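You operate a simulated robot arm through the tools that you are given. There is no shell and no other tool. Be economical: measure what you need, move in short steps, check, and stop when the job is done.

You run a simulated robot arm. Do the job below in one go: nothing can be reset, and whatever is moved stays where it is left.

## Task
Fetch the yellow round brush and stand it on the upper shelf of the cleaning table. Take the purple cloth pad and leave it on top of the box of wipes. Take the red extension ring and put it on the rear top of the cleaning table. Put the small purple filter on the top of the long bench away on the top of the camera table. Take the pink stubby lens and put it on the teal mat on the grey drawer counter. Put the box labelled "bulbs" from the top of the long bench on top of the teal grease box and the box labelled "felt" on the top of the dry cabinet. Take the orange extension ring on the top of the long bench and put it away on the blue ring mat. Put the small grey lamp on the top of the long bench away on the middle shelf of the grey drawer counter. Put the lettered lens that says "T" from the top of the long bench on top of the blue bolts box and the lettered lens labelled "C" on the rear top of the cleaning table. Do these in any order. Set down upright: yellow round brush, box, small grey lamp, lettered lens.

Only the result counts: the job must be done as asked and must still hold three seconds after the hand-in. Knocking over, shifting, dropping, spilling or breaking anything else fails it. Flat cloth is picked up by pressing the open fingertips on it (5 to 10 N) and closing them slowly along it; thin cloth reads only 2 to 8 mm in the jaws.

## Robot
A 7-joint arm with a two-finger parallel gripper on a trunk, on a base that drives. Base frame: it is fixed to the floor where the robot stands at the start and does not move with it; the origin is under the middle of the robot, x ahead of it, y to its left, z up. Readings come in cm, rad, newtons and seconds.
With the tool pointing down near the work surface it reaches from about 10 to 54 cm from the robot's upright axis, wherever it stands. Its first joint turns from -0.297 to 2.199 rad. Places, roughly: blue bolts box [475, 75, 75]; blue plastic box, upright grey box, yellow plastic [450, -25, 75]; blue ring mat [280, 60, 80]; box of wipes [25, -125, 25]; lettered lens [450, 100, 75]; middle shelf of the grey drawer counter [210, -150, 50]; orange extension ring [475, 25, 75]; pink stubby lens (6x6x5 cm) [440, -40, 80]; purple cloth pad (6x6x4 cm) [80, -130, 20]; rear top of the cleaning table (97x24 cm) [92, 6, 78]; red extension ring [425, -25, 75]; small grey lamp (6x4x7 cm) [460, 50, 80]; small purple filter (3x4x3 cm) [420, -20, 80]; teal grease box [450, -25, 75]; teal mat on the grey drawer counter (29x13 cm) [250, -132, 84]; top of the camera table [200, 50, 80]; top of the dry cabinet [330, -150, 150]; upper shelf of the cleaning table (83x13 cm) [92, 28, 124]; yellow round brush (4x4x12 cm) [50, 10, 80]. Payload 1.57 kg.
The tool frame sits at the grasp point between the pads (the TCP): z along the fingers, y along the line on which they close. The tips reach 3 cm beyond it. The gripper opens to 8 cm. The fingers are 1.7 cm wide and 1.2 cm thick; the gripper's body (4 by 8.2 cm) begins 8 cm behind the TCP.
Orientation is that of the tool frame in the base frame, as a unit quaternion [w, x, y, z]. With the fingers straight down and closing along the base's y, the tool's x points along the base's -x, its y along +y and its z along -z.

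## Interface
- The arm moves only by the tool apply_moves. Its argument "deltas" is a list of rows, each a list of 3 entries, a list of its own where there are three numbers: the shift along the tool's x, y, z in units of 25 mm (1.0 is 25 mm), then the turn, a rotation vector about the tool's x, y, z in units of 5 degrees (1.0 is 5 degrees), then the closure, from 0 (fully open) to 1 (shut). In form: [[[tx, ty, tz], [ax, ay, az], gripper], ...]. A call has 1 to 20 rows; each row shifts and turns the commanded pose from where the row before left it, along the tool's axes as they then stand. A call with a number of a shift or a turn outside -1 to 1 is refused whole. A row lasts 0.2 s, in which the tool goes at most 5 cm and 0.15 rad; a call with a longer step from one row to the next is refused whole, and so is a gripper value outside its range. Where a pose cannot be reached the arm comes as near as it can. A force on the tool above 40 N (or 10 N above the force at the start of the call, whichever is more), or a blocked arm, ends the call early, and 0.2 s more pass. Each finger travels about 4.5 cm/s and halts on what it meets, pressing with about 27 N; the grip force reading is that of the motor and also rises with nothing between the fingers. The clock runs only during rows and for 0.2 s after the last one: add rows that do not move to give the fingers time. The reply holds the time, the measured pose of the TCP, the force on the tool along the base axes, the opening and the grip force, in the units named above and with some noise, with the torque about the TCP (base axes, N m) and any sound that the robot's microphone picked up, and new pictures: "views" is both (left out), scene, wrist or none.
- Cameras (640 x 400 px; columns grow to the right, rows downward): "scene" is now at [-0.03, -18.08, 130.4]; the picture's right is [0.54, -0.84, 0.00], its down [-0.21, -0.14, -0.97] and it looks along [0.81, 0.53, -0.26] (base axes); focal length 214 px, centre (320, 200). "wrist" rides on the gripper at [7.2, -0.7, -12.2] in the tool frame; the picture's right is [0.09, 1.00, 0.00], its down [-0.84, 0.08, -0.54] and it looks along [-0.54, 0.05, 0.84] (tool axes); focal length 238 px, centre (320, 200). There is no depth. A picture from a camera that has moved, and an enlarged one, comes with that camera's place and axes in the base frame and with its lens.
- move_column(by): slides the trunk up (or, below 0, down) by that many cm; the arm and the scene camera ride with it, the base frame stays. It gives what a move gives, with no picture.
- drive_base(legs): drives the robot by 1 to 6 legs, each [ahead, left, turn to the left] in cm, cm and rad, along the robot's own axes; the way and the turn of a leg run together, so that a leg with both is an arc; at most 150 cm and 3.142 rad a leg. The arm and the cameras ride along, it lands a little off, and it stops where it bumps. It gives what a move gives, and a new picture of the scene camera.
- turn_head(pan, tilt): turns the head with the scene camera to pan (to the left, within 1.902 rad either way) and tilt (down, from -0.506 to 1.204), counted from straight ahead of the robot. It gives what a move gives, and a new picture of the scene camera.
- close_up(camera, box): a new picture of the part [left, top, right, bottom] of that camera's present view, enlarged. No time passes.
- job_done(): hands the job in; it is judged then, once.

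Go step by step. Nothing tells you exact positions but the pictures and the camera data: compare them with the known pose of the tool, close in by small moves and look again before you grip or let go. The budget is 546 turns and 360 pictures, counting those below and the enlarged ones. Unless the task says otherwise, let go and move clear before handing in.

The tools are called after ">>>" by a JSON object that holds its "op" and its "data". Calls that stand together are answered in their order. apply_moves: Moves the arm, as the interface text tells. Its arguments: {"type":"object","properties":{"deltas":{"type":"array"},"views":{"type":"string","enum":["both","scene","wrist","none"]}},"required":["deltas"]} The other tools are called the same way: move_column (by) slides the trunk up or down; drive_base (legs) drives the base; turn_head (pan, tilt) turns the head that bears the scene camera; close_up (camera, box) takes an enlarged picture of a part of a camera's view; job_done () hands the job in.

At the start:

```text
time_s: 0.0
ee_pos: [47.66, -2.43, 142.86]
ee_rot: [0.0, 0.0, 1.0, 0.0]
force: [0.0, -0.4, -0.3]
ft_torque: [-0.01, -0.01, 0.02]
width: 8.0
grip_force: 0.1
trunk travel left (down, up): [-64.9, 14.1]
robot x, y, heading: [0.07, -0.02, -0.0]
head pan, tilt: [0.576, 0.258]
```

scene: 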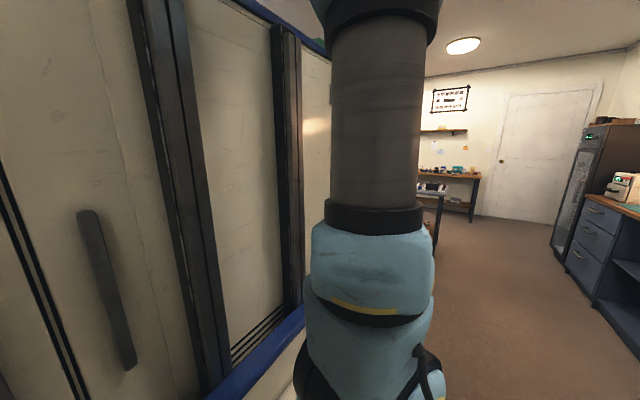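
wrist: 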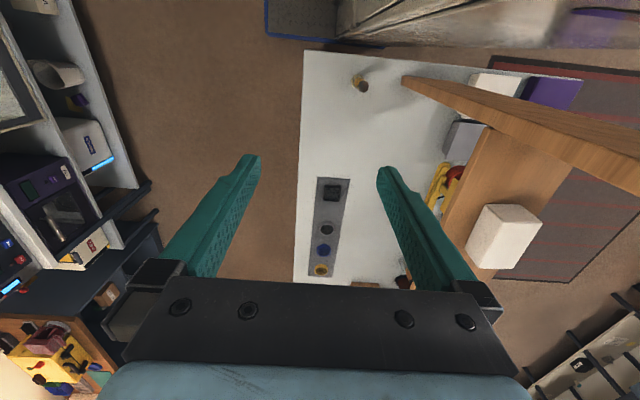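

I see the cleaning table ahead to the left with the brush on it, a low shelf to the right and a far bench. I look around with the head first.

>>> {"op": "turn_head", "data": {"pan": 0.0, "tilt": 0.5}}

>>> {"op": "turn_head", "data": {"pan": -0.9, "tilt": 0.5}}

>>> {"op": "turn_head", "data": {"pan": 1.2, "tilt": 0.5}}

```text
time_s: 1.0
ee_pos: [47.66, -2.34, 142.87]
ee_rot: [0.0, 0.0, 1.0, 0.0]
force: [0.9, 0.7, 0.3]
ft_torque: [-0.02, 0.01, 0.02]
width: 7.99
grip_force: 0.2
trunk travel left (down, up): [-64.9, 14.1]
robot x, y, heading: [0.13, -0.03, 0.002]
head pan, tilt: [0.0, 0.499]
camera scene: at [1.23, -23.16, 128.18], right [0.0, -1.0, 0.0], down [-0.48, 0.0, -0.88], along [0.88, 0.0, -0.48], focal length 214 px, centre (320, 200)
```

scene: 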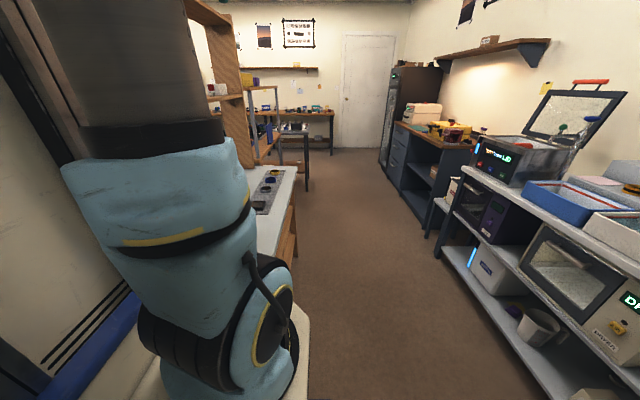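

```text
time_s: 2.2
ee_pos: [47.71, -2.24, 142.89]
ee_rot: [0.0, 0.0, 1.0, 0.0]
force: [0.4, -0.2, 0.1]
ft_torque: [0.01, -0.01, -0.02]
width: 7.99
grip_force: 0.0
trunk travel left (down, up): [-64.9, 14.1]
robot x, y, heading: [-0.16, 0.19, -0.004]
head pan, tilt: [-0.901, 0.499]
camera scene: at [-2.21, -30.29, 128.18], right [-0.78, -0.62, 0.0], down [-0.3, 0.37, -0.88], along [0.55, -0.69, -0.48], focal length 214 px, centre (320, 200)
```

scene: 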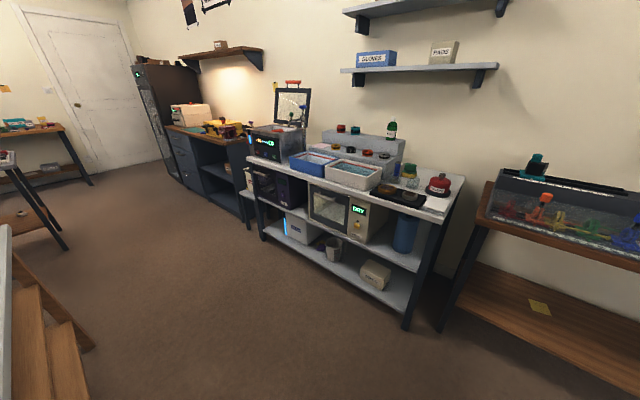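

```text
time_s: 4.2
ee_pos: [47.63, -2.44, 142.94]
ee_rot: [0.0, 0.0, 1.0, 0.0]
force: [-0.5, 0.2, -0.6]
ft_torque: [0.03, -0.03, 0.0]
width: 7.98
grip_force: 0.1
trunk travel left (down, up): [-64.9, 14.1]
robot x, y, heading: [0.41, -0.03, 0.002]
head pan, tilt: [1.201, 0.499]
camera scene: at [-4.57, -14.69, 128.17], right [0.93, -0.36, 0.0], down [-0.17, -0.45, -0.88], along [0.32, 0.82, -0.48], focal length 214 px, centre (320, 200)
```

scene: 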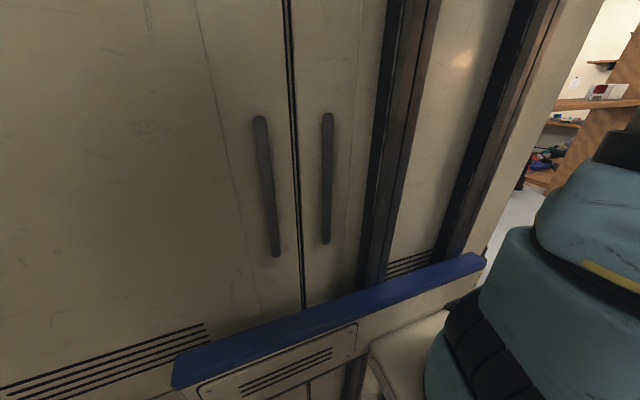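

The aisle is between the cleaning table (left) and the storage rack (right). I look down at my own body and then zoom on the wall and rack.

>>> {"op": "turn_head", "data": {"pan": 0.0, "tilt": 1.2}}

>>> {"op": "turn_head", "data": {"pan": -1.1, "tilt": 0.65}}

>>> {"op": "close_up", "data": {"camera": "scene", "box": [160, 120, 480, 320]}}

```text
time_s: 5.6
ee_pos: [47.63, -2.4, 142.76]
ee_rot: [-0.001, 0.0, 1.0, 0.0]
force: [-0.2, 0.6, 0.4]
ft_torque: [0.01, -0.03, 0.0]
width: 8.04
grip_force: 0.0
trunk travel left (down, up): [-64.9, 14.1]
robot x, y, heading: [-0.02, -0.26, -0.001]
head pan, tilt: [0.0, 1.201]
camera scene: at [-2.27, -23.16, 122.81], right [0.0, -1.0, 0.0], down [-0.93, 0.0, -0.36], along [0.36, 0.0, -0.93], focal length 214 px, centre (320, 200)
```

scene: 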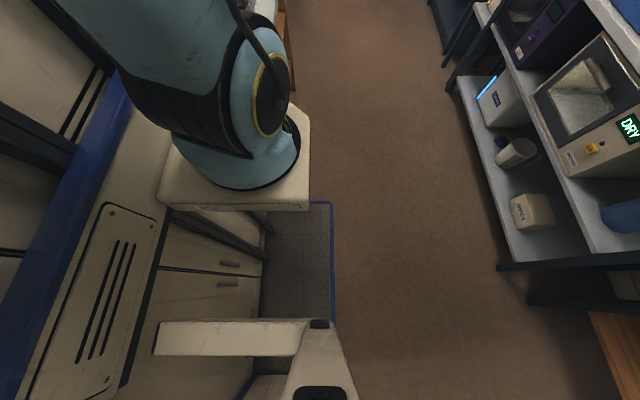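

```text
time_s: 6.9
ee_pos: [47.8, -2.49, 142.82]
ee_rot: [0.0, 0.0, 1.0, 0.0]
force: [0.2, -0.1, -0.5]
ft_torque: [0.03, 0.02, -0.02]
width: 7.99
grip_force: 0.0
trunk travel left (down, up): [-64.9, 14.1]
robot x, y, heading: [-0.21, -0.16, -0.002]
head pan, tilt: [-1.1, 0.649]
camera scene: at [-3.92, -30.9, 126.83], right [-0.89, -0.45, 0.0], down [-0.28, 0.54, -0.8], along [0.36, -0.71, -0.6], focal length 214 px, centre (320, 200)
```

scene: 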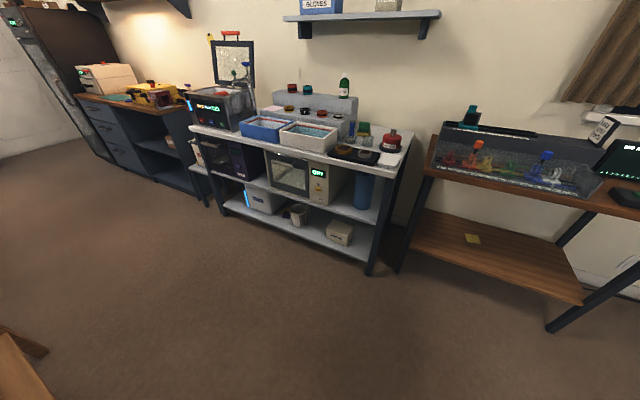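

```text
2.00 times, centred on (320, 220) of scene
camera zoom: at [-3.92, -30.9, 126.83], right [-0.89, -0.45, 0.0], down [-0.28, 0.54, -0.8], along [0.36, -0.71, -0.6], focal length 429 px, centre (320, 160)
```

zoom: 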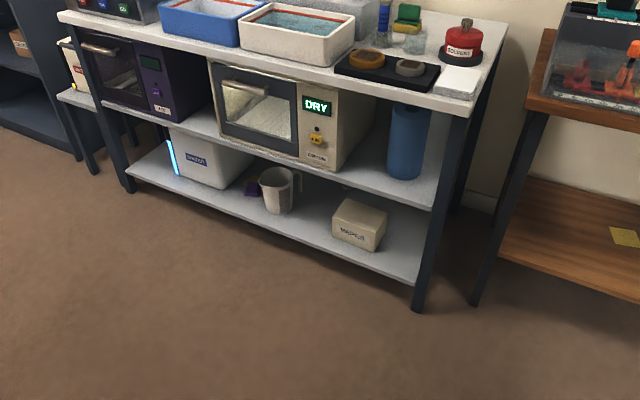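

I think the tower, cabinet and deck are my own body. I test by lowering the trunk a bit and looking again from the wrist.

>>> {"op": "move_column", "data": {"by": -20}}

>>> {"op": "turn_head", "data": {"pan": 0.3, "tilt": 0.9}}

>>> {"op": "close_up", "data": {"camera": "wrist", "box": [0, 0, 640, 400]}}

```text
time_s: 9.1
ee_pos: [47.62, -2.4, 122.98]
ee_rot: [0.0, 0.001, 1.0, 0.0]
force: [0.5, 0.0, 0.2]
ft_torque: [0.01, 0.01, 0.03]
width: 7.99
grip_force: 0.1
trunk travel left (down, up): [-44.9, 34.1]
robot x, y, heading: [-0.04, 0.01, -0.003]
head pan, tilt: [-1.1, 0.649]
```

```text
time_s: 10.6
ee_pos: [47.6, -2.47, 122.9]
ee_rot: [0.0, 0.0, 1.0, 0.0]
force: [0.4, -0.7, 0.9]
ft_torque: [0.01, 0.02, 0.0]
width: 7.98
grip_force: 0.1
trunk travel left (down, up): [-44.9, 34.1]
robot x, y, heading: [0.1, 0.12, -0.002]
head pan, tilt: [0.3, 0.901]
camera scene: at [-0.65, -20.94, 104.79], right [0.29, -0.96, 0.0], down [-0.75, -0.23, -0.62], along [0.59, 0.18, -0.78], focal length 214 px, centre (320, 200)
```

scene: 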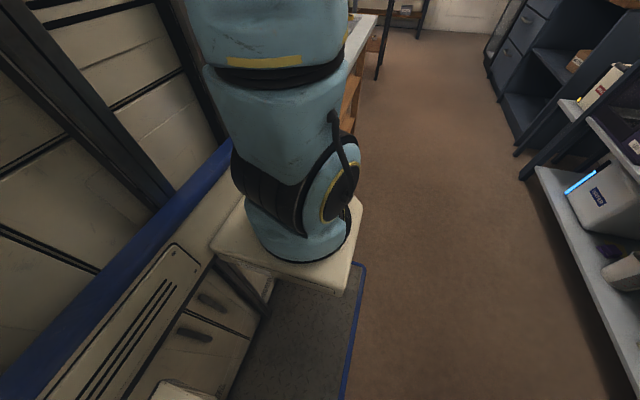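

```text
1.00 times, centred on (320, 200) of wrist (not enlarged: the box is as wide or as high as the picture)
camera zoom: at [40.46, -3.06, 135.07], right [-0.09, 1.0, 0.0], down [0.84, 0.08, 0.54], along [0.54, 0.05, -0.84], focal length 238 px, centre (320, 200)
```

zoom: 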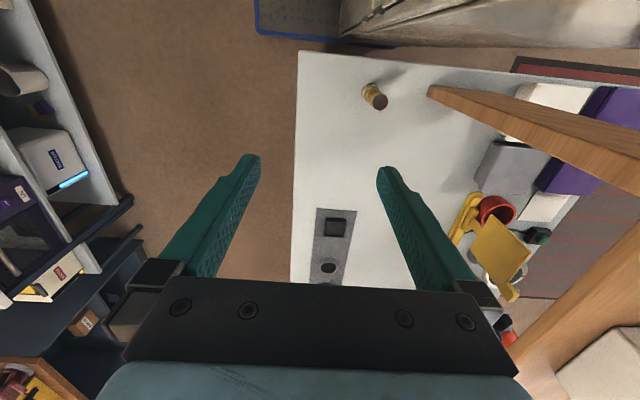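

Brush estimated at about (48.5, 9). I shift the tool over it while still high and look.

>>> {"op": "apply_moves", "data": {"deltas": [[[-0.1, 0.9, 0], [0, 0, 0], 0], [[-0.1, 0.9, 0], [0, 0, 0], 0], [[-0.1, 0.9, 0], [0, 0, 0], 0], [[0, 0.9, 0], [0, 0, 0], 0], [[0, 0.9, 0], [0, 0, 0], 0]], "views": "wrist"}}

>>> {"op": "turn_head", "data": {"pan": 0.05, "tilt": 0.3}}

```text
time_s: 11.8
ee_pos: [49.19, 7.62, 122.87]
ee_rot: [0.0, 0.007, 1.0, 0.005]
force: [-0.8, 0.3, -0.2]
ft_torque: [0.02, -0.02, 0.03]
width: 8.0
grip_force: 0.1
trunk travel left (down, up): [-44.9, 34.1]
robot x, y, heading: [0.19, 0.27, -0.003]
head pan, tilt: [0.3, 0.901]
camera wrist: at [41.8, 6.91, 135.13], right [-0.08, 1.0, 0.01], down [0.84, 0.06, 0.54], along [0.54, 0.05, -0.84], focal length 238 px, centre (320, 200)
```

wrist: 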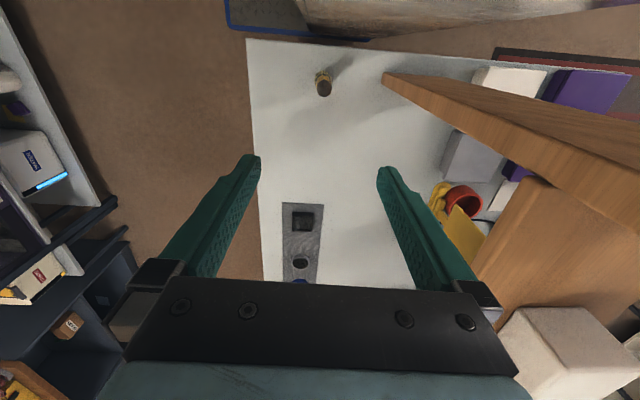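

```text
time_s: 12.8
ee_pos: [49.06, 7.46, 122.85]
ee_rot: [0.001, 0.008, 1.0, 0.005]
force: [0.0, 0.2, -0.1]
ft_torque: [-0.02, 0.0, -0.03]
width: 8.0
grip_force: 0.1
trunk travel left (down, up): [-44.9, 34.1]
robot x, y, heading: [-0.44, -0.23, 0.001]
head pan, tilt: [0.051, 0.3]
camera scene: at [1.65, -23.41, 109.86], right [0.05, -1.0, -0.01], down [-0.3, -0.01, -0.95], along [0.95, 0.05, -0.3], focal length 214 px, centre (320, 200)
```

scene: 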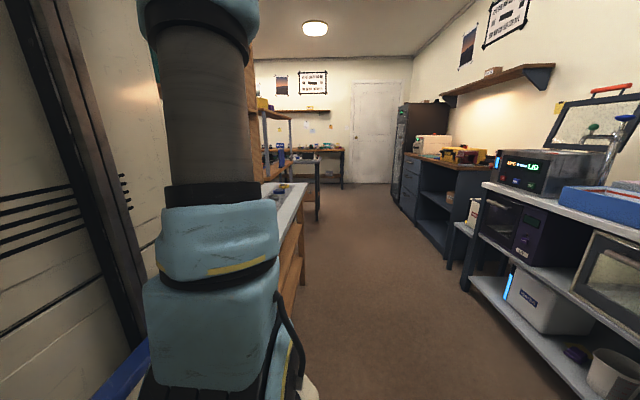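

The tool ended slightly short of the command; I check whether it has settled.

>>> {"op": "apply_moves", "data": {"deltas": [[[0, 0, 0], [0, 0, 0], 0], [[0, 0.5, 0], [0, 0, 0], 0], [[0, 0, 0], [0, 0, 0], 0]], "views": "wrist"}}

```text
time_s: 13.6
ee_pos: [49.27, 8.11, 123.16]
ee_rot: [0.001, 0.013, 1.0, 0.007]
force: [0.3, 0.1, 0.4]
ft_torque: [0.02, 0.02, 0.01]
width: 7.98
grip_force: 0.1
trunk travel left (down, up): [-44.9, 34.1]
robot x, y, heading: [-0.01, -0.07, 0.001]
head pan, tilt: [0.051, 0.3]
camera wrist: at [41.96, 7.46, 135.17], right [-0.07, 1.0, 0.01], down [0.84, 0.05, 0.54], along [0.54, 0.05, -0.84], focal length 238 px, centre (320, 200)
```

wrist: 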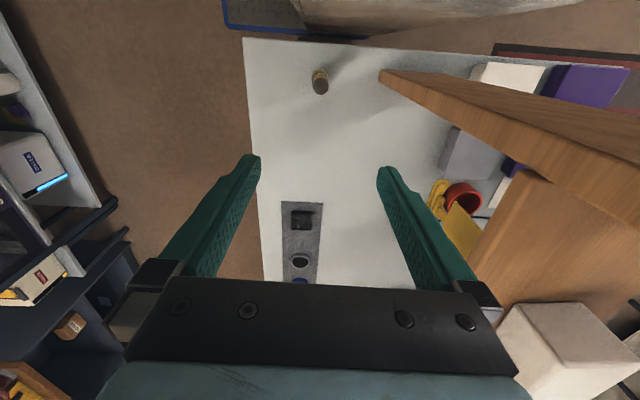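

Brush sits at about (47.6, 8.7). I pull back slightly in x and lower with the trunk.

>>> {"op": "apply_moves", "data": {"deltas": [[[0.6, 0, 0], [0, 0, 0], 0], [[0, 0, 0], [0, 0, 0], 0]], "views": "none"}}

>>> {"op": "move_column", "data": {"by": -23}}

>>> {"op": "apply_moves", "data": {"deltas": [[[0, 0, 0], [0, 0, 0], 0]], "views": "both"}}

```text
time_s: 14.4
ee_pos: [49.21, 7.75, 122.61]
ee_rot: [-0.004, 0.029, 1.0, 0.009]
force: [-0.7, 0.2, -0.2]
ft_torque: [-0.01, 0.02, -0.05]
width: 8.0
grip_force: 0.0
trunk travel left (down, up): [-44.9, 34.1]
robot x, y, heading: [-0.22, 0.04, 0.001]
head pan, tilt: [0.051, 0.3]
stopped in row 2: the arm was blocked; the commanded pose is now the measured one
```

```text
time_s: 16.8
ee_pos: [49.24, 7.71, 99.52]
ee_rot: [-0.005, 0.033, 0.999, 0.006]
force: [0.5, -0.2, -0.2]
ft_torque: [0.01, 0.06, 0.02]
width: 8.0
grip_force: 0.1
trunk travel left (down, up): [-21.9, 57.1]
robot x, y, heading: [0.05, 0.11, 0.006]
head pan, tilt: [0.051, 0.3]
```

```text
time_s: 17.2
ee_pos: [49.24, 7.61, 99.55]
ee_rot: [-0.005, 0.034, 0.999, 0.006]
force: [-0.9, -1.3, -0.1]
ft_torque: [0.02, -0.01, 0.03]
width: 8.01
grip_force: 0.0
trunk travel left (down, up): [-21.9, 57.1]
robot x, y, heading: [0.0, -0.18, 0.001]
head pan, tilt: [0.051, 0.3]
camera scene: at [1.69, -23.2, 86.82], right [0.05, -1.0, -0.01], down [-0.3, -0.01, -0.95], along [0.95, 0.05, -0.3], focal length 214 px, centre (320, 200)
camera wrist: at [42.16, 7.36, 111.82], right [-0.03, 1.0, 0.01], down [0.85, 0.02, 0.53], along [0.53, 0.03, -0.85], focal length 238 px, centre (320, 200)
```

scene: 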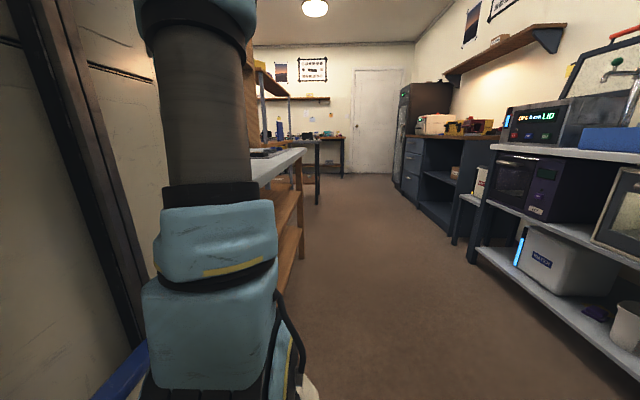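
wrist: 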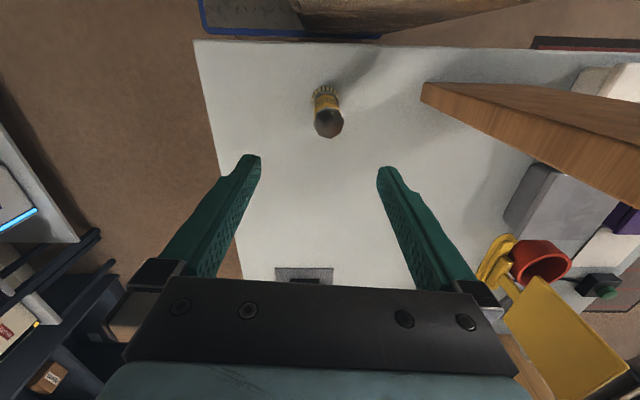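

The arm is folded too high over its base. I raise the trunk and lower the tool with the arm instead.

>>> {"op": "move_column", "data": {"by": 35}}

>>> {"op": "apply_moves", "data": {"deltas": [[[0, 0, 1], [0, 0, 0], 0], [[0, 0, 1], [0, 0, 0], 0], [[0, 0, 1], [0, 0, 0], 0], [[0, 0, 1], [0, 0, 0], 0], [[0, 0, 1], [0, 0, 0], 0], [[0, 0, 1], [0, 0, 0], 0], [[0, 0, 1], [0, 0, 0], 0], [[0, 0, 1], [0, 0, 0], 0], [[0, 0, 0], [0, 0, 0], 0]], "views": "both"}}

```text
time_s: 20.6
ee_pos: [48.15, 9.14, 134.77]
ee_rot: [-0.002, 0.019, 1.0, 0.003]
force: [0.5, -0.7, -0.2]
ft_torque: [0.01, -0.03, 0.0]
width: 8.01
grip_force: 0.0
trunk travel left (down, up): [-56.9, 22.1]
robot x, y, heading: [-0.2, -0.4, -0.0]
head pan, tilt: [0.051, 0.3]
```

```text
time_s: 21.9
ee_pos: [51.44, 8.8, 128.76]
ee_rot: [0.074, 0.04, 0.995, 0.058]
force: [-0.7, -0.2, -0.9]
ft_torque: [-0.03, -0.01, -0.02]
width: 7.98
grip_force: 0.0
trunk travel left (down, up): [-56.9, 22.1]
robot x, y, heading: [0.1, 0.16, -0.0]
head pan, tilt: [0.051, 0.3]
stopped in row 6: the arm was blocked; the commanded pose is now the measured one
camera scene: at [1.61, -23.06, 121.96], right [0.05, -1.0, 0.0], down [-0.3, -0.01, -0.95], along [0.95, 0.05, -0.3], focal length 214 px, centre (320, 200)
camera wrist: at [42.53, 7.51, 139.57], right [-0.02, 0.99, 0.11], down [0.75, -0.06, 0.66], along [0.66, 0.1, -0.74], focal length 238 px, centre (320, 200)
```

scene: 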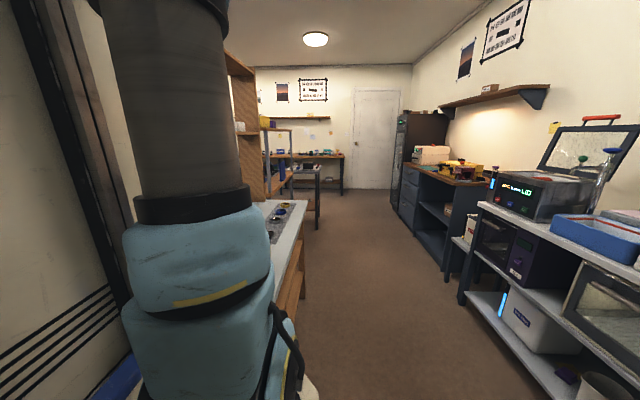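
wrist: 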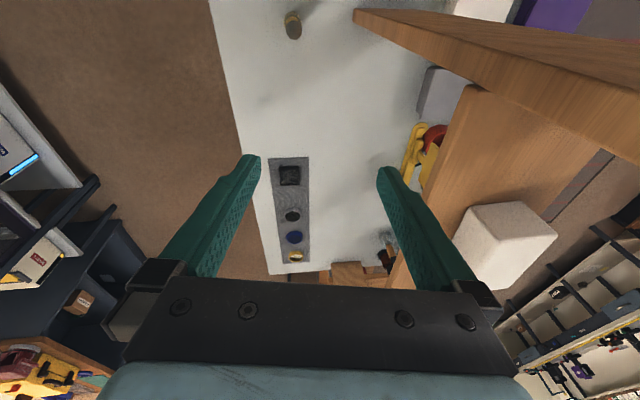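

The arm hits its inner reach limit there. I move the tool outward and straighten it to see where the reachable band lies.

>>> {"op": "apply_moves", "data": {"deltas": [[[-1, 0, 0], [0.27, 0.34, -0.18], 0], [[-1, 0, 0], [0.27, 0.34, -0.18], 0], [[-1, 0, 0], [0.27, 0.34, -0.18], 0], [[-1, 0, 0], [0.27, 0.34, -0.18], 0], [[-1, 0, 0], [0.27, 0.34, -0.18], 0], [[0, 0, 0], [0, 0, 0], 0]], "views": "none"}}

>>> {"op": "apply_moves", "data": {"deltas": [[[0, 0, 1], [0, 0, 0], 0], [[0, 0, 1], [0, 0, 0], 0], [[0, 0, 1], [0, 0, 0], 0], [[0, 0, 1], [0, 0, 0], 0], [[0, 0, 0], [0, 0, 0], 0]], "views": "scene"}}

```text
time_s: 23.3
ee_pos: [63.16, 9.23, 128.9]
ee_rot: [-0.006, -0.007, 1.0, -0.007]
force: [-0.2, 0.4, -0.5]
ft_torque: [0.01, 0.04, 0.0]
width: 7.99
grip_force: 0.0
trunk travel left (down, up): [-56.9, 22.1]
robot x, y, heading: [-0.13, -0.07, 0.004]
head pan, tilt: [0.051, 0.3]
```

```text
time_s: 24.5
ee_pos: [63.14, 9.07, 118.92]
ee_rot: [-0.007, -0.007, 1.0, -0.007]
force: [-0.8, 0.2, 0.7]
ft_torque: [-0.02, -0.03, -0.01]
width: 8.0
grip_force: 0.1
trunk travel left (down, up): [-56.9, 22.1]
robot x, y, heading: [-0.39, -0.1, -0.004]
head pan, tilt: [0.051, 0.3]
camera scene: at [1.46, -22.69, 122.02], right [0.05, -1.0, 0.0], down [-0.3, -0.01, -0.96], along [0.95, 0.05, -0.3], focal length 214 px, centre (320, 200)
```

scene: 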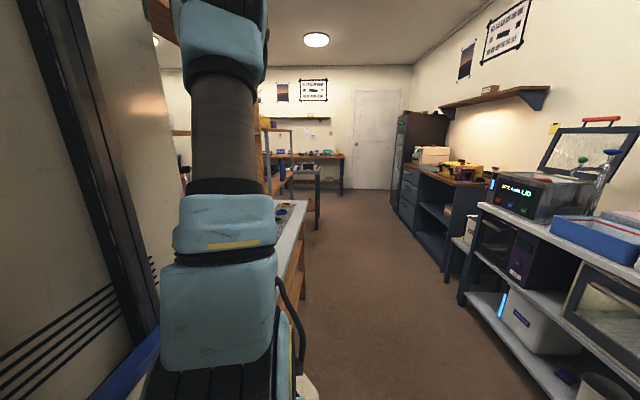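

Reach is fine out here. I go down further and then pull back toward the brush.

>>> {"op": "apply_moves", "data": {"deltas": [[[0, 0, 1], [0, 0, 0], 0], [[0, 0, 1], [0, 0, 0], 0], [[0, 0, 1], [0, 0, 0], 0], [[0, 0, 1], [0, 0, 0], 0], [[0, 0, 1], [0, 0, 0], 0], [[0, 0, 1], [0, 0, 0], 0], [[0, 0, 1], [0, 0, 0], 0], [[0, 0, 0], [0, 0, 0], 0]], "views": "none"}}

>>> {"op": "apply_moves", "data": {"deltas": [[[1, 0, 0], [0, 0, 0], 0], [[1, 0, 0], [0, 0, 0], 0], [[1, 0, 0], [0, 0, 0], 0], [[1, 0, 0], [0, 0, 0], 0], [[1, 0, 0], [0, 0, 0], 0], [[0.5, 0, 0], [0, 0, 0], 0], [[0, 0, 0], [0, 0, 0], 0]], "views": "wrist"}}

```text
time_s: 26.3
ee_pos: [63.0, 8.77, 101.47]
ee_rot: [-0.006, -0.007, 1.0, -0.008]
force: [0.0, 0.1, 0.9]
ft_torque: [0.02, 0.05, -0.05]
width: 8.0
grip_force: 0.1
trunk travel left (down, up): [-56.9, 22.1]
robot x, y, heading: [0.12, 0.01, 0.001]
head pan, tilt: [0.051, 0.3]
```

```text
time_s: 27.9
ee_pos: [50.53, 7.67, 101.17]
ee_rot: [-0.014, 0.003, 1.0, -0.006]
force: [0.2, -0.5, -0.6]
ft_torque: [0.0, 0.02, -0.06]
width: 8.03
grip_force: 0.0
trunk travel left (down, up): [-56.9, 22.1]
robot x, y, heading: [-0.07, -0.17, -0.002]
head pan, tilt: [0.051, 0.3]
camera wrist: at [43.52, 7.27, 113.53], right [-0.08, 1.0, -0.01], down [0.85, 0.08, 0.52], along [0.52, 0.04, -0.86], focal length 238 px, centre (320, 200)
```

wrist: 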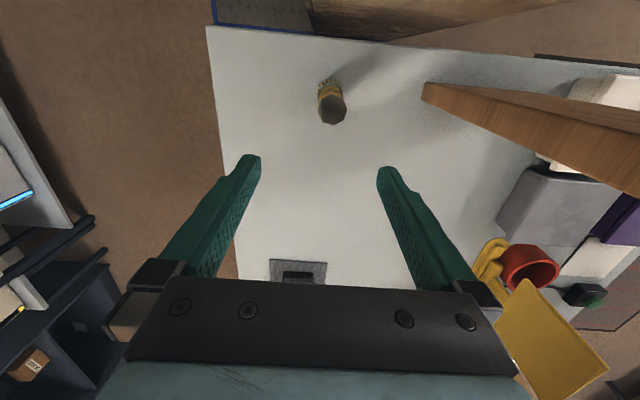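

The inner limit still bites, so I back the base 15 cm to get the brush into the comfortable band.

>>> {"op": "drive_base", "data": {"legs": [[-15, 0, 0]]}}

>>> {"op": "apply_moves", "data": {"deltas": [[[-1, 0, 0], [-0.1, -0.2, 0], 0], [[-1, 0, 0], [0, 0, 0], 0], [[-1, 0, 0], [0, 0, 0], 0], [[-1, 0, 0], [0, 0, 0], 0], [[0, 0, 0], [0, 0, 0], 0]], "views": "wrist"}}

```text
time_s: 29.3
ee_pos: [35.35, 7.63, 101.15]
ee_rot: [-0.013, 0.004, 1.0, -0.007]
force: [0.3, 1.0, -0.1]
ft_torque: [-0.04, -0.02, 0.0]
width: 8.01
grip_force: 0.0
trunk travel left (down, up): [-56.9, 22.1]
robot x, y, heading: [-14.64, -0.18, -0.003]
head pan, tilt: [0.051, 0.3]
camera scene: at [-12.85, -23.1, 121.91], right [0.05, -1.0, 0.0], down [-0.3, -0.01, -0.95], along [0.95, 0.05, -0.3], focal length 214 px, centre (320, 200)
```

scene: 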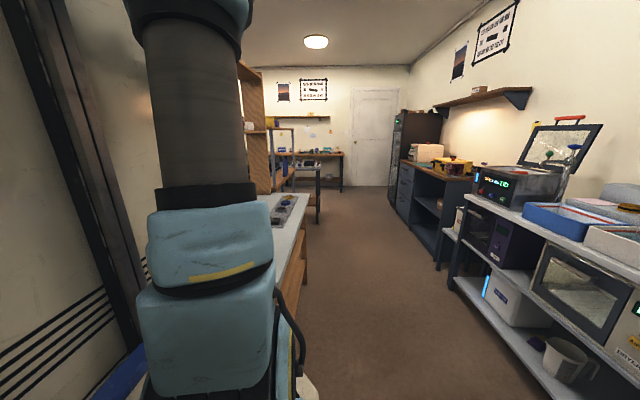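

```text
time_s: 30.5
ee_pos: [44.69, 7.9, 101.37]
ee_rot: [-0.001, 0.004, 1.0, -0.005]
force: [1.0, 0.5, 0.3]
ft_torque: [0.03, -0.01, -0.07]
width: 8.01
grip_force: 0.0
trunk travel left (down, up): [-56.9, 22.1]
robot x, y, heading: [-14.74, -0.16, -0.001]
head pan, tilt: [0.051, 0.3]
camera wrist: at [37.55, 7.39, 113.57], right [-0.08, 1.0, -0.01], down [0.84, 0.08, 0.54], along [0.54, 0.04, -0.84], focal length 238 px, centre (320, 200)
```

wrist: 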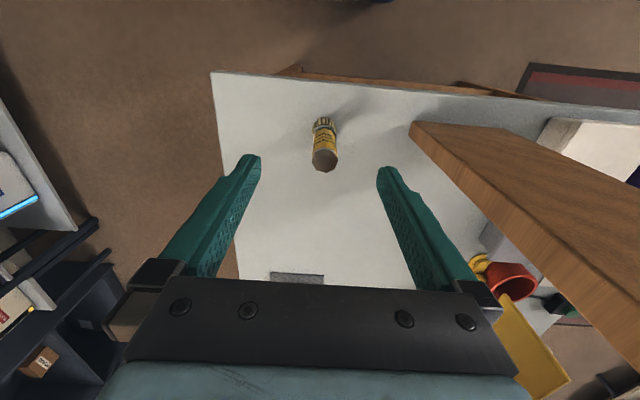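

Clear view: brush at about (47.7, 8.5), upright. I align and descend part way, then check.

>>> {"op": "apply_moves", "data": {"deltas": [[[-0.6, 0.12, 0], [0, 0, 0], 0], [[-0.6, 0.12, 0], [0, 0, 0], 0], [[0, 0, 1], [0, 0, 0], 0], [[0, 0, 1], [0, 0, 0], 0], [[0, 0, 1], [0, 0, 0], 0], [[0, 0, 0], [0, 0, 0], 0]], "views": "wrist"}}

```text
time_s: 31.9
ee_pos: [47.65, 8.44, 93.82]
ee_rot: [-0.001, 0.004, 1.0, -0.005]
force: [0.0, 0.0, -0.2]
ft_torque: [-0.05, 0.0, 0.0]
width: 8.0
grip_force: 0.1
trunk travel left (down, up): [-56.9, 22.1]
robot x, y, heading: [-14.92, -0.31, 0.0]
head pan, tilt: [0.051, 0.3]
camera wrist: at [40.52, 7.92, 106.1], right [-0.08, 1.0, -0.01], down [0.84, 0.08, 0.54], along [0.54, 0.04, -0.84], focal length 238 px, centre (320, 200)
```

wrist: 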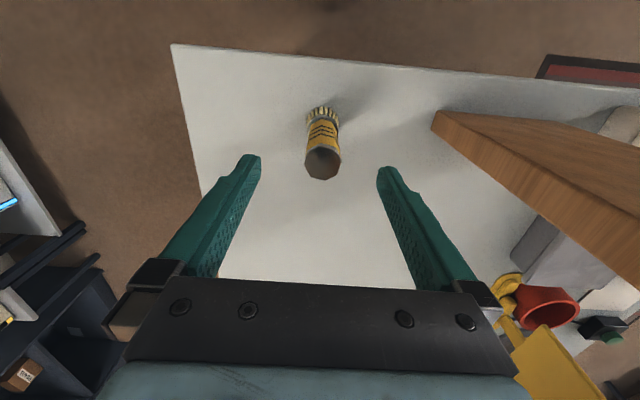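

Well aligned. Descend 7.5 cm and close.

>>> {"op": "apply_moves", "data": {"deltas": [[[0, 0, 1], [0, 0, 0], 0], [[0, 0, 1], [0, 0, 0], 0], [[0, 0, 0.9], [0, 0, 0], 0], [[0, 0, 0], [0, 0, 0], 0], [[0, 0, 0], [0, 0, 0], 0.6], [[0, 0, 0], [0, 0, 0], 0.6], [[0, 0, 0], [0, 0, 0], 0.8], [[0, 0, 0], [0, 0, 0], 0.8], [[0, 0, 0], [0, 0, 0], 0.8]], "views": "wrist"}}

```text
time_s: 33.9
ee_pos: [47.64, 8.3, 86.68]
ee_rot: [0.0, 0.004, 1.0, -0.004]
force: [-0.4, -1.1, 0.8]
ft_torque: [0.0, 0.01, -0.01]
width: 2.72
grip_force: 27.0
trunk travel left (down, up): [-56.9, 22.1]
robot x, y, heading: [-15.24, -0.2, -0.003]
head pan, tilt: [0.051, 0.3]
camera wrist: at [40.51, 7.84, 98.85], right [-0.08, 1.0, -0.01], down [0.84, 0.08, 0.54], along [0.54, 0.04, -0.84], focal length 238 px, centre (320, 200)
```

wrist: 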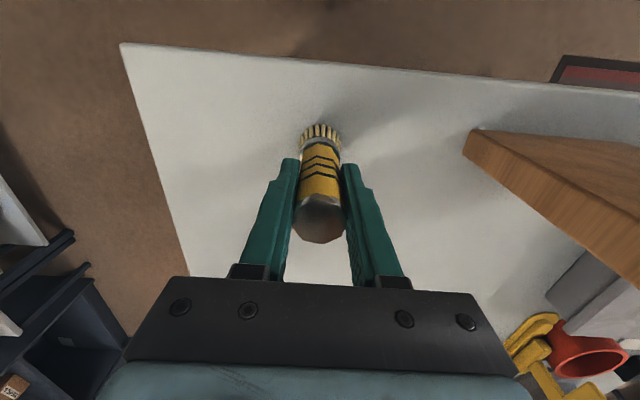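

Gripped (2.7 cm). Now I lift and look at the upper shelf.

>>> {"op": "apply_moves", "data": {"deltas": [[[0, 0, -1], [0, 0, 0], 0.8], [[0, 0, -1], [0, 0, 0], 0.8], [[0, 0, -1], [0, 0, 0], 0.8], [[0, 0, -1], [0, 0, 0], 0.8], [[0, 0, -1], [0, 0, 0], 0.8], [[0, 0, -1], [0, 0, 0], 0.8], [[0, 0, 0], [0, 0, 0], 0.8]], "views": "none"}}

>>> {"op": "move_column", "data": {"by": 22}}

>>> {"op": "apply_moves", "data": {"deltas": [[[0, 0, -1], [0, 0, 0], 0.8], [[0, 0, -1], [0, 0, 0], 0.8], [[0, 0, -1], [0, 0, 0], 0.8], [[0, 0, -1], [0, 0, 0], 0.8], [[0, 0, -1], [0, 0, 0], 0.8], [[0, 0, 0], [0, 0, 0], 0.8]], "views": "both"}}

```text
time_s: 35.5
ee_pos: [47.74, 8.37, 101.52]
ee_rot: [-0.001, 0.003, 1.0, -0.005]
force: [-0.2, -0.2, -0.5]
ft_torque: [0.01, -0.01, -0.04]
width: 2.77
grip_force: 26.8
trunk travel left (down, up): [-56.9, 22.1]
robot x, y, heading: [-14.81, 0.1, -0.0]
head pan, tilt: [0.051, 0.3]
```

```text
time_s: 37.8
ee_pos: [47.71, 8.41, 123.57]
ee_rot: [-0.001, 0.004, 1.0, -0.005]
force: [-0.4, 0.2, -1.4]
ft_torque: [0.01, 0.01, 0.01]
width: 2.68
grip_force: 27.1
trunk travel left (down, up): [-78.9, 0.1]
robot x, y, heading: [-15.53, 0.2, 0.001]
head pan, tilt: [0.051, 0.3]
```

```text
time_s: 39.2
ee_pos: [47.81, 8.55, 136.01]
ee_rot: [0.0, 0.004, 1.0, -0.005]
force: [-0.2, 0.3, 0.4]
ft_torque: [-0.03, 0.0, 0.02]
width: 2.73
grip_force: 27.3
trunk travel left (down, up): [-78.9, 0.1]
robot x, y, heading: [-15.18, 0.31, 0.002]
head pan, tilt: [0.051, 0.3]
camera scene: at [-13.59, -22.69, 144.02], right [0.05, -1.0, 0.0], down [-0.3, -0.01, -0.96], along [0.95, 0.05, -0.3], focal length 214 px, centre (320, 200)
camera wrist: at [40.54, 8.09, 148.29], right [-0.08, 1.0, -0.01], down [0.84, 0.08, 0.54], along [0.54, 0.04, -0.84], focal length 238 px, centre (320, 200)
```

scene: 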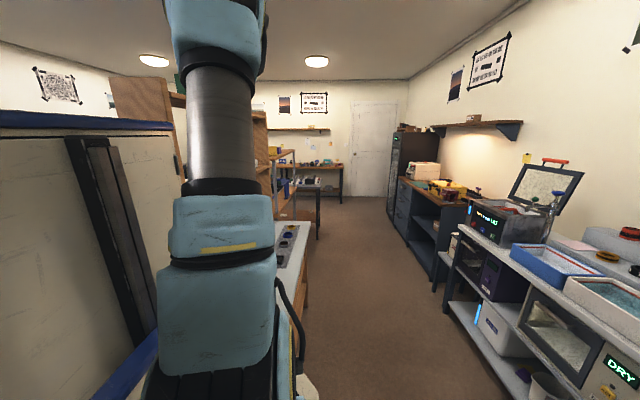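
wrist: 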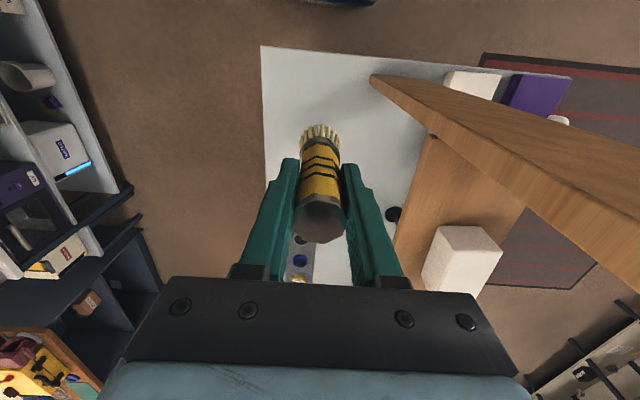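

The shelf bay has wooden end panels; I zoom to see whether a board lies above the shelf.

>>> {"op": "close_up", "data": {"camera": "scene", "box": [100, 60, 300, 185]}}

```text
3.20 times, centred on (200, 122) of scene
camera zoom: at [-13.59, -22.69, 144.02], right [0.05, -1.0, 0.0], down [-0.3, -0.01, -0.96], along [0.95, 0.05, -0.3], focal length 686 px, centre (704, 448)
```

zoom: 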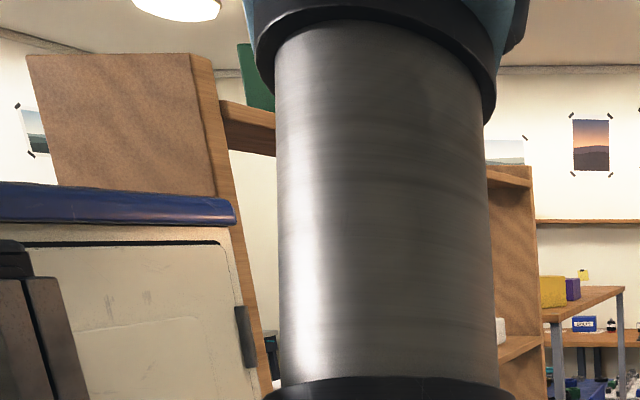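

There is a top board at about z=155 over the upper shelf, so I must place the brush with a tilted tool from the aisle. I drive to stand facing the table, set the brush on the table and regrasp it tilted.

>>> {"op": "drive_base", "data": {"legs": [[0, -60, 0], [93, 0, 0], [0, 0, 1.571]]}}

>>> {"op": "turn_head", "data": {"pan": 0.0, "tilt": 0.3}}

>>> {"op": "apply_moves", "data": {"deltas": [[[0, 0, 0], [0, 0, 0], 0.8]], "views": "wrist"}}

```text
time_s: 51.0
ee_pos: [67.99, 2.19, 136.08]
ee_rot: [-0.002, 0.71, -0.704, 0.004]
force: [0.1, 0.4, -1.0]
ft_torque: [-0.01, -0.01, 0.01]
width: 2.69
grip_force: 26.9
trunk travel left (down, up): [-78.9, 0.1]
robot x, y, heading: [77.58, -60.4, 1.589]
head pan, tilt: [0.051, 0.3]
camera scene: at [100.41, -58.9, 144.01], right [1.0, 0.07, 0.0], down [0.02, -0.3, -0.96], along [-0.06, 0.95, -0.3], focal length 214 px, centre (320, 200)
```

scene: 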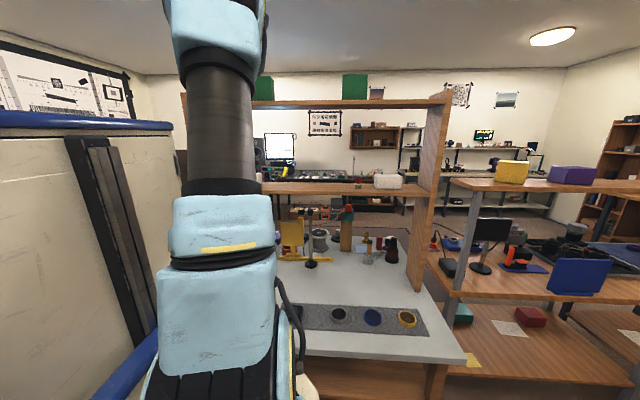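

```text
time_s: 51.6
ee_pos: [68.09, 2.11, 135.95]
ee_rot: [-0.003, 0.71, -0.704, 0.004]
force: [0.0, 0.3, -1.1]
ft_torque: [-0.01, -0.01, -0.01]
width: 2.72
grip_force: 27.4
trunk travel left (down, up): [-78.9, 0.1]
robot x, y, heading: [77.58, -60.6, 1.589]
head pan, tilt: [0.0, 0.3]
camera scene: at [100.88, -58.88, 144.02], right [1.0, 0.02, 0.0], down [0.01, -0.3, -0.96], along [-0.02, 0.96, -0.3], focal length 214 px, centre (320, 200)
```

scene: 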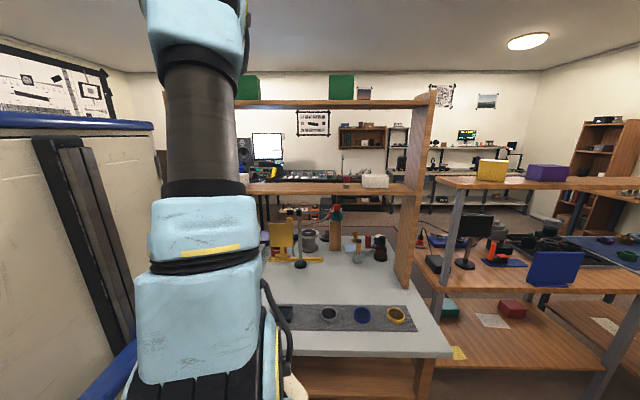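

```text
time_s: 52.0
ee_pos: [68.11, 2.15, 136.07]
ee_rot: [-0.003, 0.711, -0.704, 0.004]
force: [-0.3, -0.8, -0.7]
ft_torque: [-0.04, -0.01, -0.01]
width: 2.72
grip_force: 26.9
trunk travel left (down, up): [-78.9, 0.1]
robot x, y, heading: [77.69, -60.24, 1.589]
head pan, tilt: [0.0, 0.3]
camera wrist: at [68.74, -4.98, 148.27], right [-0.99, -0.1, -0.01], down [-0.09, 0.84, 0.54], along [-0.05, 0.54, -0.84], focal length 238 px, centre (320, 200)
```

wrist: 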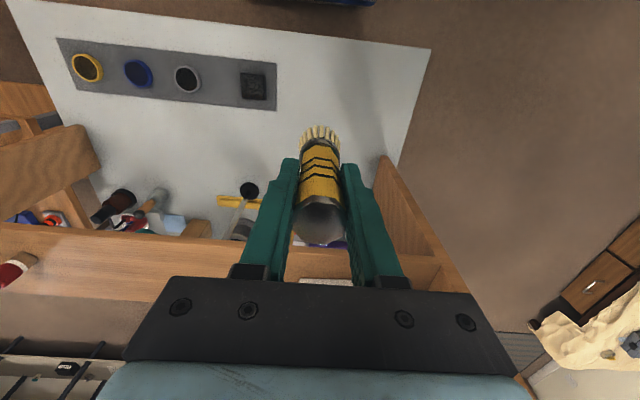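

Good view: shelf at z≈124 is free from about x=77 to 108. I set the brush on the free table area at about (68, 4) first.

>>> {"op": "move_column", "data": {"by": -35}}

>>> {"op": "apply_moves", "data": {"deltas": [[[-0.8, 0, 0], [0, 0, 0], 0.8], [[0, 0, 1], [0, 0, 0], 0.8], [[0, 0, 1], [0, 0, 0], 0.8], [[0, 0, 1], [0, 0, 0], 0.8], [[0, 0, 1], [0, 0, 0], 0.8], [[0, 0, 1], [0, 0, 0], 0.8], [[0, 0, 0], [0, 0, 0], 0.8]], "views": "wrist"}}

```text
time_s: 55.4
ee_pos: [68.2, 2.08, 101.06]
ee_rot: [-0.002, 0.71, -0.704, 0.005]
force: [0.2, -0.1, -0.1]
ft_torque: [-0.02, 0.02, -0.01]
width: 2.67
grip_force: 26.7
trunk travel left (down, up): [-43.9, 35.1]
robot x, y, heading: [77.82, -60.49, 1.59]
head pan, tilt: [0.0, 0.3]
```

```text
time_s: 57.0
ee_pos: [68.25, 4.1, 88.39]
ee_rot: [-0.002, 0.71, -0.704, 0.003]
force: [0.3, -0.1, -0.5]
ft_torque: [0.03, -0.02, 0.04]
width: 2.71
grip_force: 27.0
trunk travel left (down, up): [-43.9, 35.1]
robot x, y, heading: [77.91, -60.74, 1.583]
head pan, tilt: [0.0, 0.3]
camera wrist: at [68.83, -3.01, 100.72], right [-0.99, -0.1, -0.01], down [-0.09, 0.84, 0.54], along [-0.05, 0.54, -0.84], focal length 238 px, centre (320, 200)
```

wrist: 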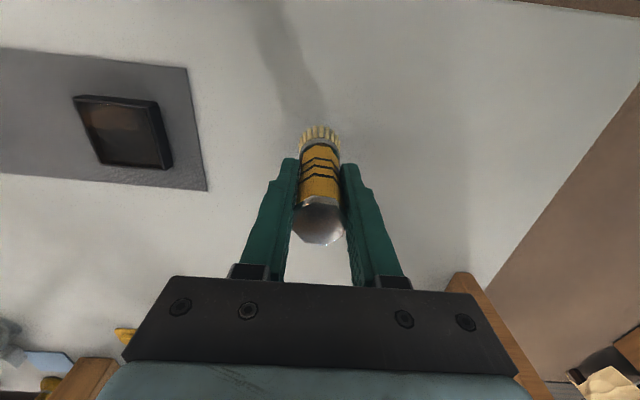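

Lower onto the table, open, then tilt the open tool about the brush by 50 degrees in place.

>>> {"op": "apply_moves", "data": {"deltas": [[[0, 0, 0.4], [0, 0, 0], 0.8], [[0, 0, 0.24], [0, 0, 0], 0.8], [[0, 0, 0], [0, 0, 0], 0.8], [[0, 0, 0], [0, 0, 0], 0.5], [[0, 0, 0], [0, 0, 0], 0.3], [[0, 0, 0], [0, 0, 0], 0], [[0, 0, 0], [0, 0, 0], 0]], "views": "wrist"}}

>>> {"op": "apply_moves", "data": {"deltas": [[[0, 0, 0], [0, -1, 0], 0], [[0, 0, 0], [0, -1, 0], 0], [[0, 0, 0], [0, -1, 0], 0], [[0, 0, 0], [0, -1, 0], 0], [[0, 0, 0], [0, -1, 0], 0], [[0, 0, 0], [0, -1, 0], 0], [[0, 0, 0], [0, 0, 0], 0]], "views": "both"}}

```text
time_s: 58.6
ee_pos: [68.22, 4.04, 86.81]
ee_rot: [-0.003, 0.71, -0.704, 0.004]
force: [1.0, -0.4, 0.5]
ft_torque: [0.0, -0.01, -0.01]
width: 8.01
grip_force: 0.1
trunk travel left (down, up): [-43.9, 35.1]
robot x, y, heading: [77.82, -60.86, 1.587]
head pan, tilt: [0.0, 0.3]
camera wrist: at [68.85, -3.03, 99.18], right [-0.99, -0.1, -0.01], down [-0.09, 0.84, 0.54], along [-0.05, 0.54, -0.84], focal length 238 px, centre (320, 200)
```

wrist: 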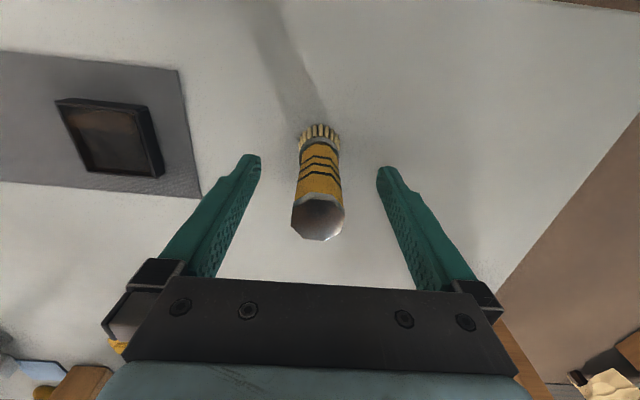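

```text
time_s: 60.2
ee_pos: [68.16, 4.01, 87.02]
ee_rot: [-0.186, 0.686, -0.68, -0.181]
force: [-0.2, -0.4, 0.2]
ft_torque: [-0.02, -0.01, 0.0]
width: 7.99
grip_force: 0.0
trunk travel left (down, up): [-43.9, 35.1]
robot x, y, heading: [77.66, -60.34, 1.587]
head pan, tilt: [0.0, 0.3]
camera scene: at [100.88, -58.88, 109.02], right [1.0, 0.02, 0.0], down [0.0, -0.3, -0.96], along [-0.02, 0.96, -0.3], focal length 214 px, centre (320, 200)
camera wrist: at [68.92, -8.19, 93.95], right [-0.99, -0.09, -0.05], down [-0.09, 0.45, 0.89], along [-0.06, 0.89, -0.46], focal length 238 px, centre (320, 200)
```

scene: 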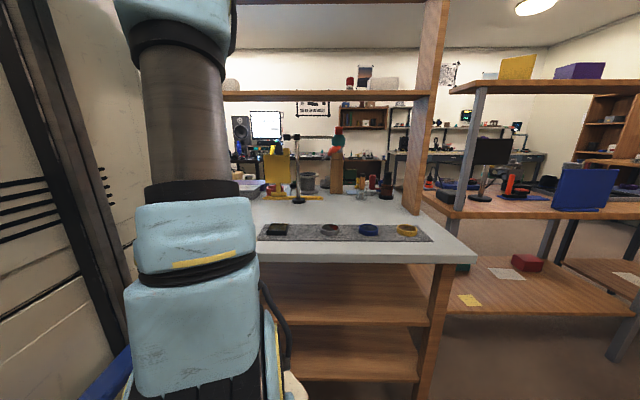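
wrist: 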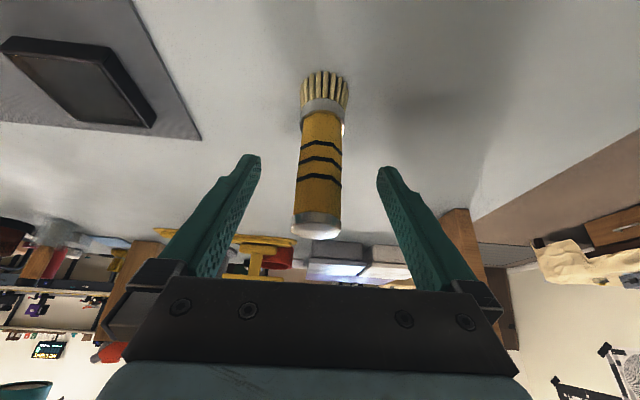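

Tilting works. Another 25 degrees, then grip.

>>> {"op": "apply_moves", "data": {"deltas": [[[0, 0, 0], [0, -1, 0], 0], [[0, 0, 0], [0, -1, 0], 0], [[0, 0, 0], [0, -1, 0], 0], [[0, 0, 0], [0, -1, 0], 0], [[0, 0, 0], [0, -1, 0], 0], [[0, 0, 0], [0, 0, 0], 0]], "views": "wrist"}}

```text
time_s: 61.8
ee_pos: [70.97, 6.23, 87.32]
ee_rot: [0.338, -0.608, 0.643, 0.321]
force: [-0.2, 0.1, -0.3]
ft_torque: [0.02, -0.01, 0.02]
width: 8.02
grip_force: 0.0
trunk travel left (down, up): [-43.9, 35.1]
robot x, y, heading: [77.93, -60.58, 1.585]
head pan, tilt: [0.0, 0.3]
stopped in row 6: the arm was blocked; the commanded pose is now the measured one
camera wrist: at [70.89, -7.93, 88.31], right [-1.0, 0.0, -0.07], down [-0.07, 0.03, 1.0], along [0.0, 1.0, -0.03], focal length 238 px, centre (320, 200)
```

wrist: 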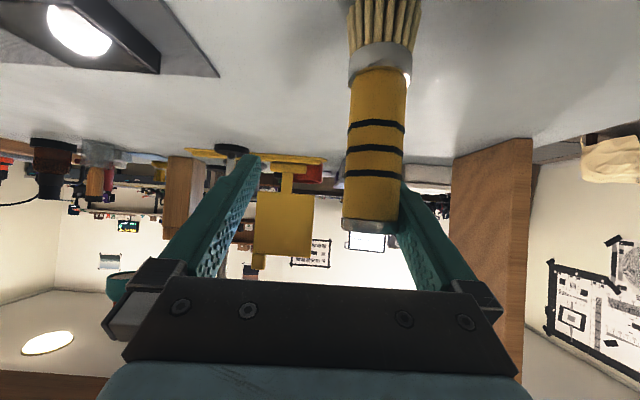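

The arm drifted against a limit; the brush is untouched but off-centre. I shift the tool sideways to recentre.

>>> {"op": "apply_moves", "data": {"deltas": [[[0, 0.5, -0.3], [0, 0.3, 0], 0], [[0, 0.5, -0.3], [0, 0.3, 0], 0], [[0, 0, 0], [0, 0, 0], 0]], "views": "wrist"}}

```text
time_s: 62.8
ee_pos: [71.28, 5.67, 87.1]
ee_rot: [0.326, -0.609, 0.664, 0.285]
force: [-0.2, -0.3, -0.4]
ft_torque: [0.0, 0.01, -0.04]
width: 8.03
grip_force: 0.1
trunk travel left (down, up): [-43.9, 35.1]
robot x, y, heading: [77.62, -60.03, 1.584]
head pan, tilt: [0.0, 0.3]
stopped in row 3: the arm was blocked; the commanded pose is now the measured one
camera wrist: at [70.47, -8.35, 89.08], right [-1.0, 0.04, -0.09], down [-0.09, 0.11, 0.99], along [0.05, 0.99, -0.1], focal length 238 px, centre (320, 200)
```

wrist: 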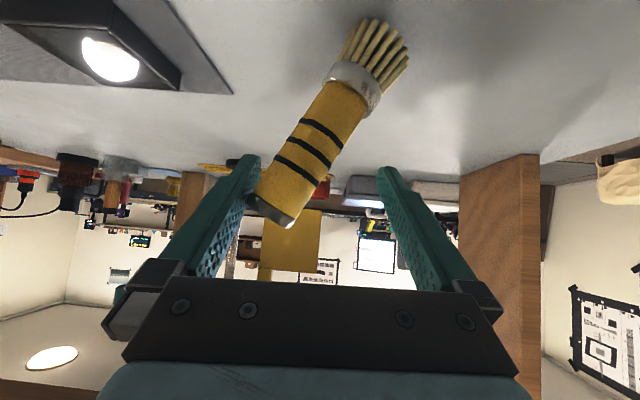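

The brush is now leaning against one finger; closing slowly should square it up between the pads.

>>> {"op": "apply_moves", "data": {"deltas": [[[0, 0, 0], [0, 0, 0], 0.2], [[0, 0, 0], [0, 0, 0], 0.3], [[0, 0, 0], [0, 0, 0], 0.4], [[0, 0, 0], [0, 0, 0], 0.5], [[0, 0, 0], [0, 0, 0], 0.6], [[0, 0, 0], [0, 0, 0], 0.75], [[0, 0, 0], [0, 0, 0], 0.75]], "views": "wrist"}}

```text
time_s: 64.4
ee_pos: [71.14, 5.86, 87.26]
ee_rot: [0.327, -0.606, 0.665, 0.288]
force: [-1.6, -0.8, 4.0]
ft_torque: [-0.03, 0.2, -0.01]
width: 3.28
grip_force: 26.7
trunk travel left (down, up): [-43.9, 35.1]
robot x, y, heading: [77.99, -60.15, 1.588]
head pan, tilt: [0.0, 0.3]
camera wrist: at [70.36, -8.14, 89.26], right [-1.0, 0.04, -0.09], down [-0.08, 0.1, 0.99], along [0.05, 0.99, -0.1], focal length 238 px, centre (320, 200)
```

wrist: 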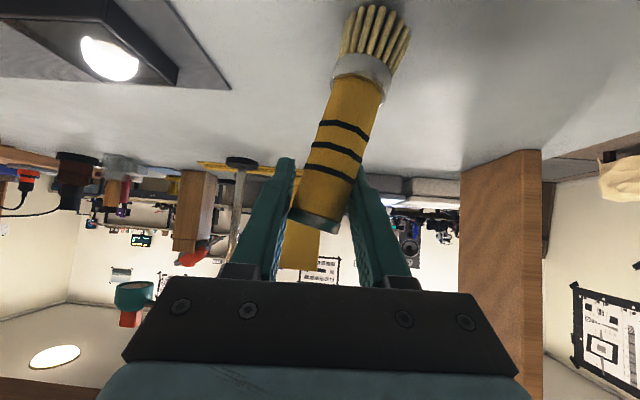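

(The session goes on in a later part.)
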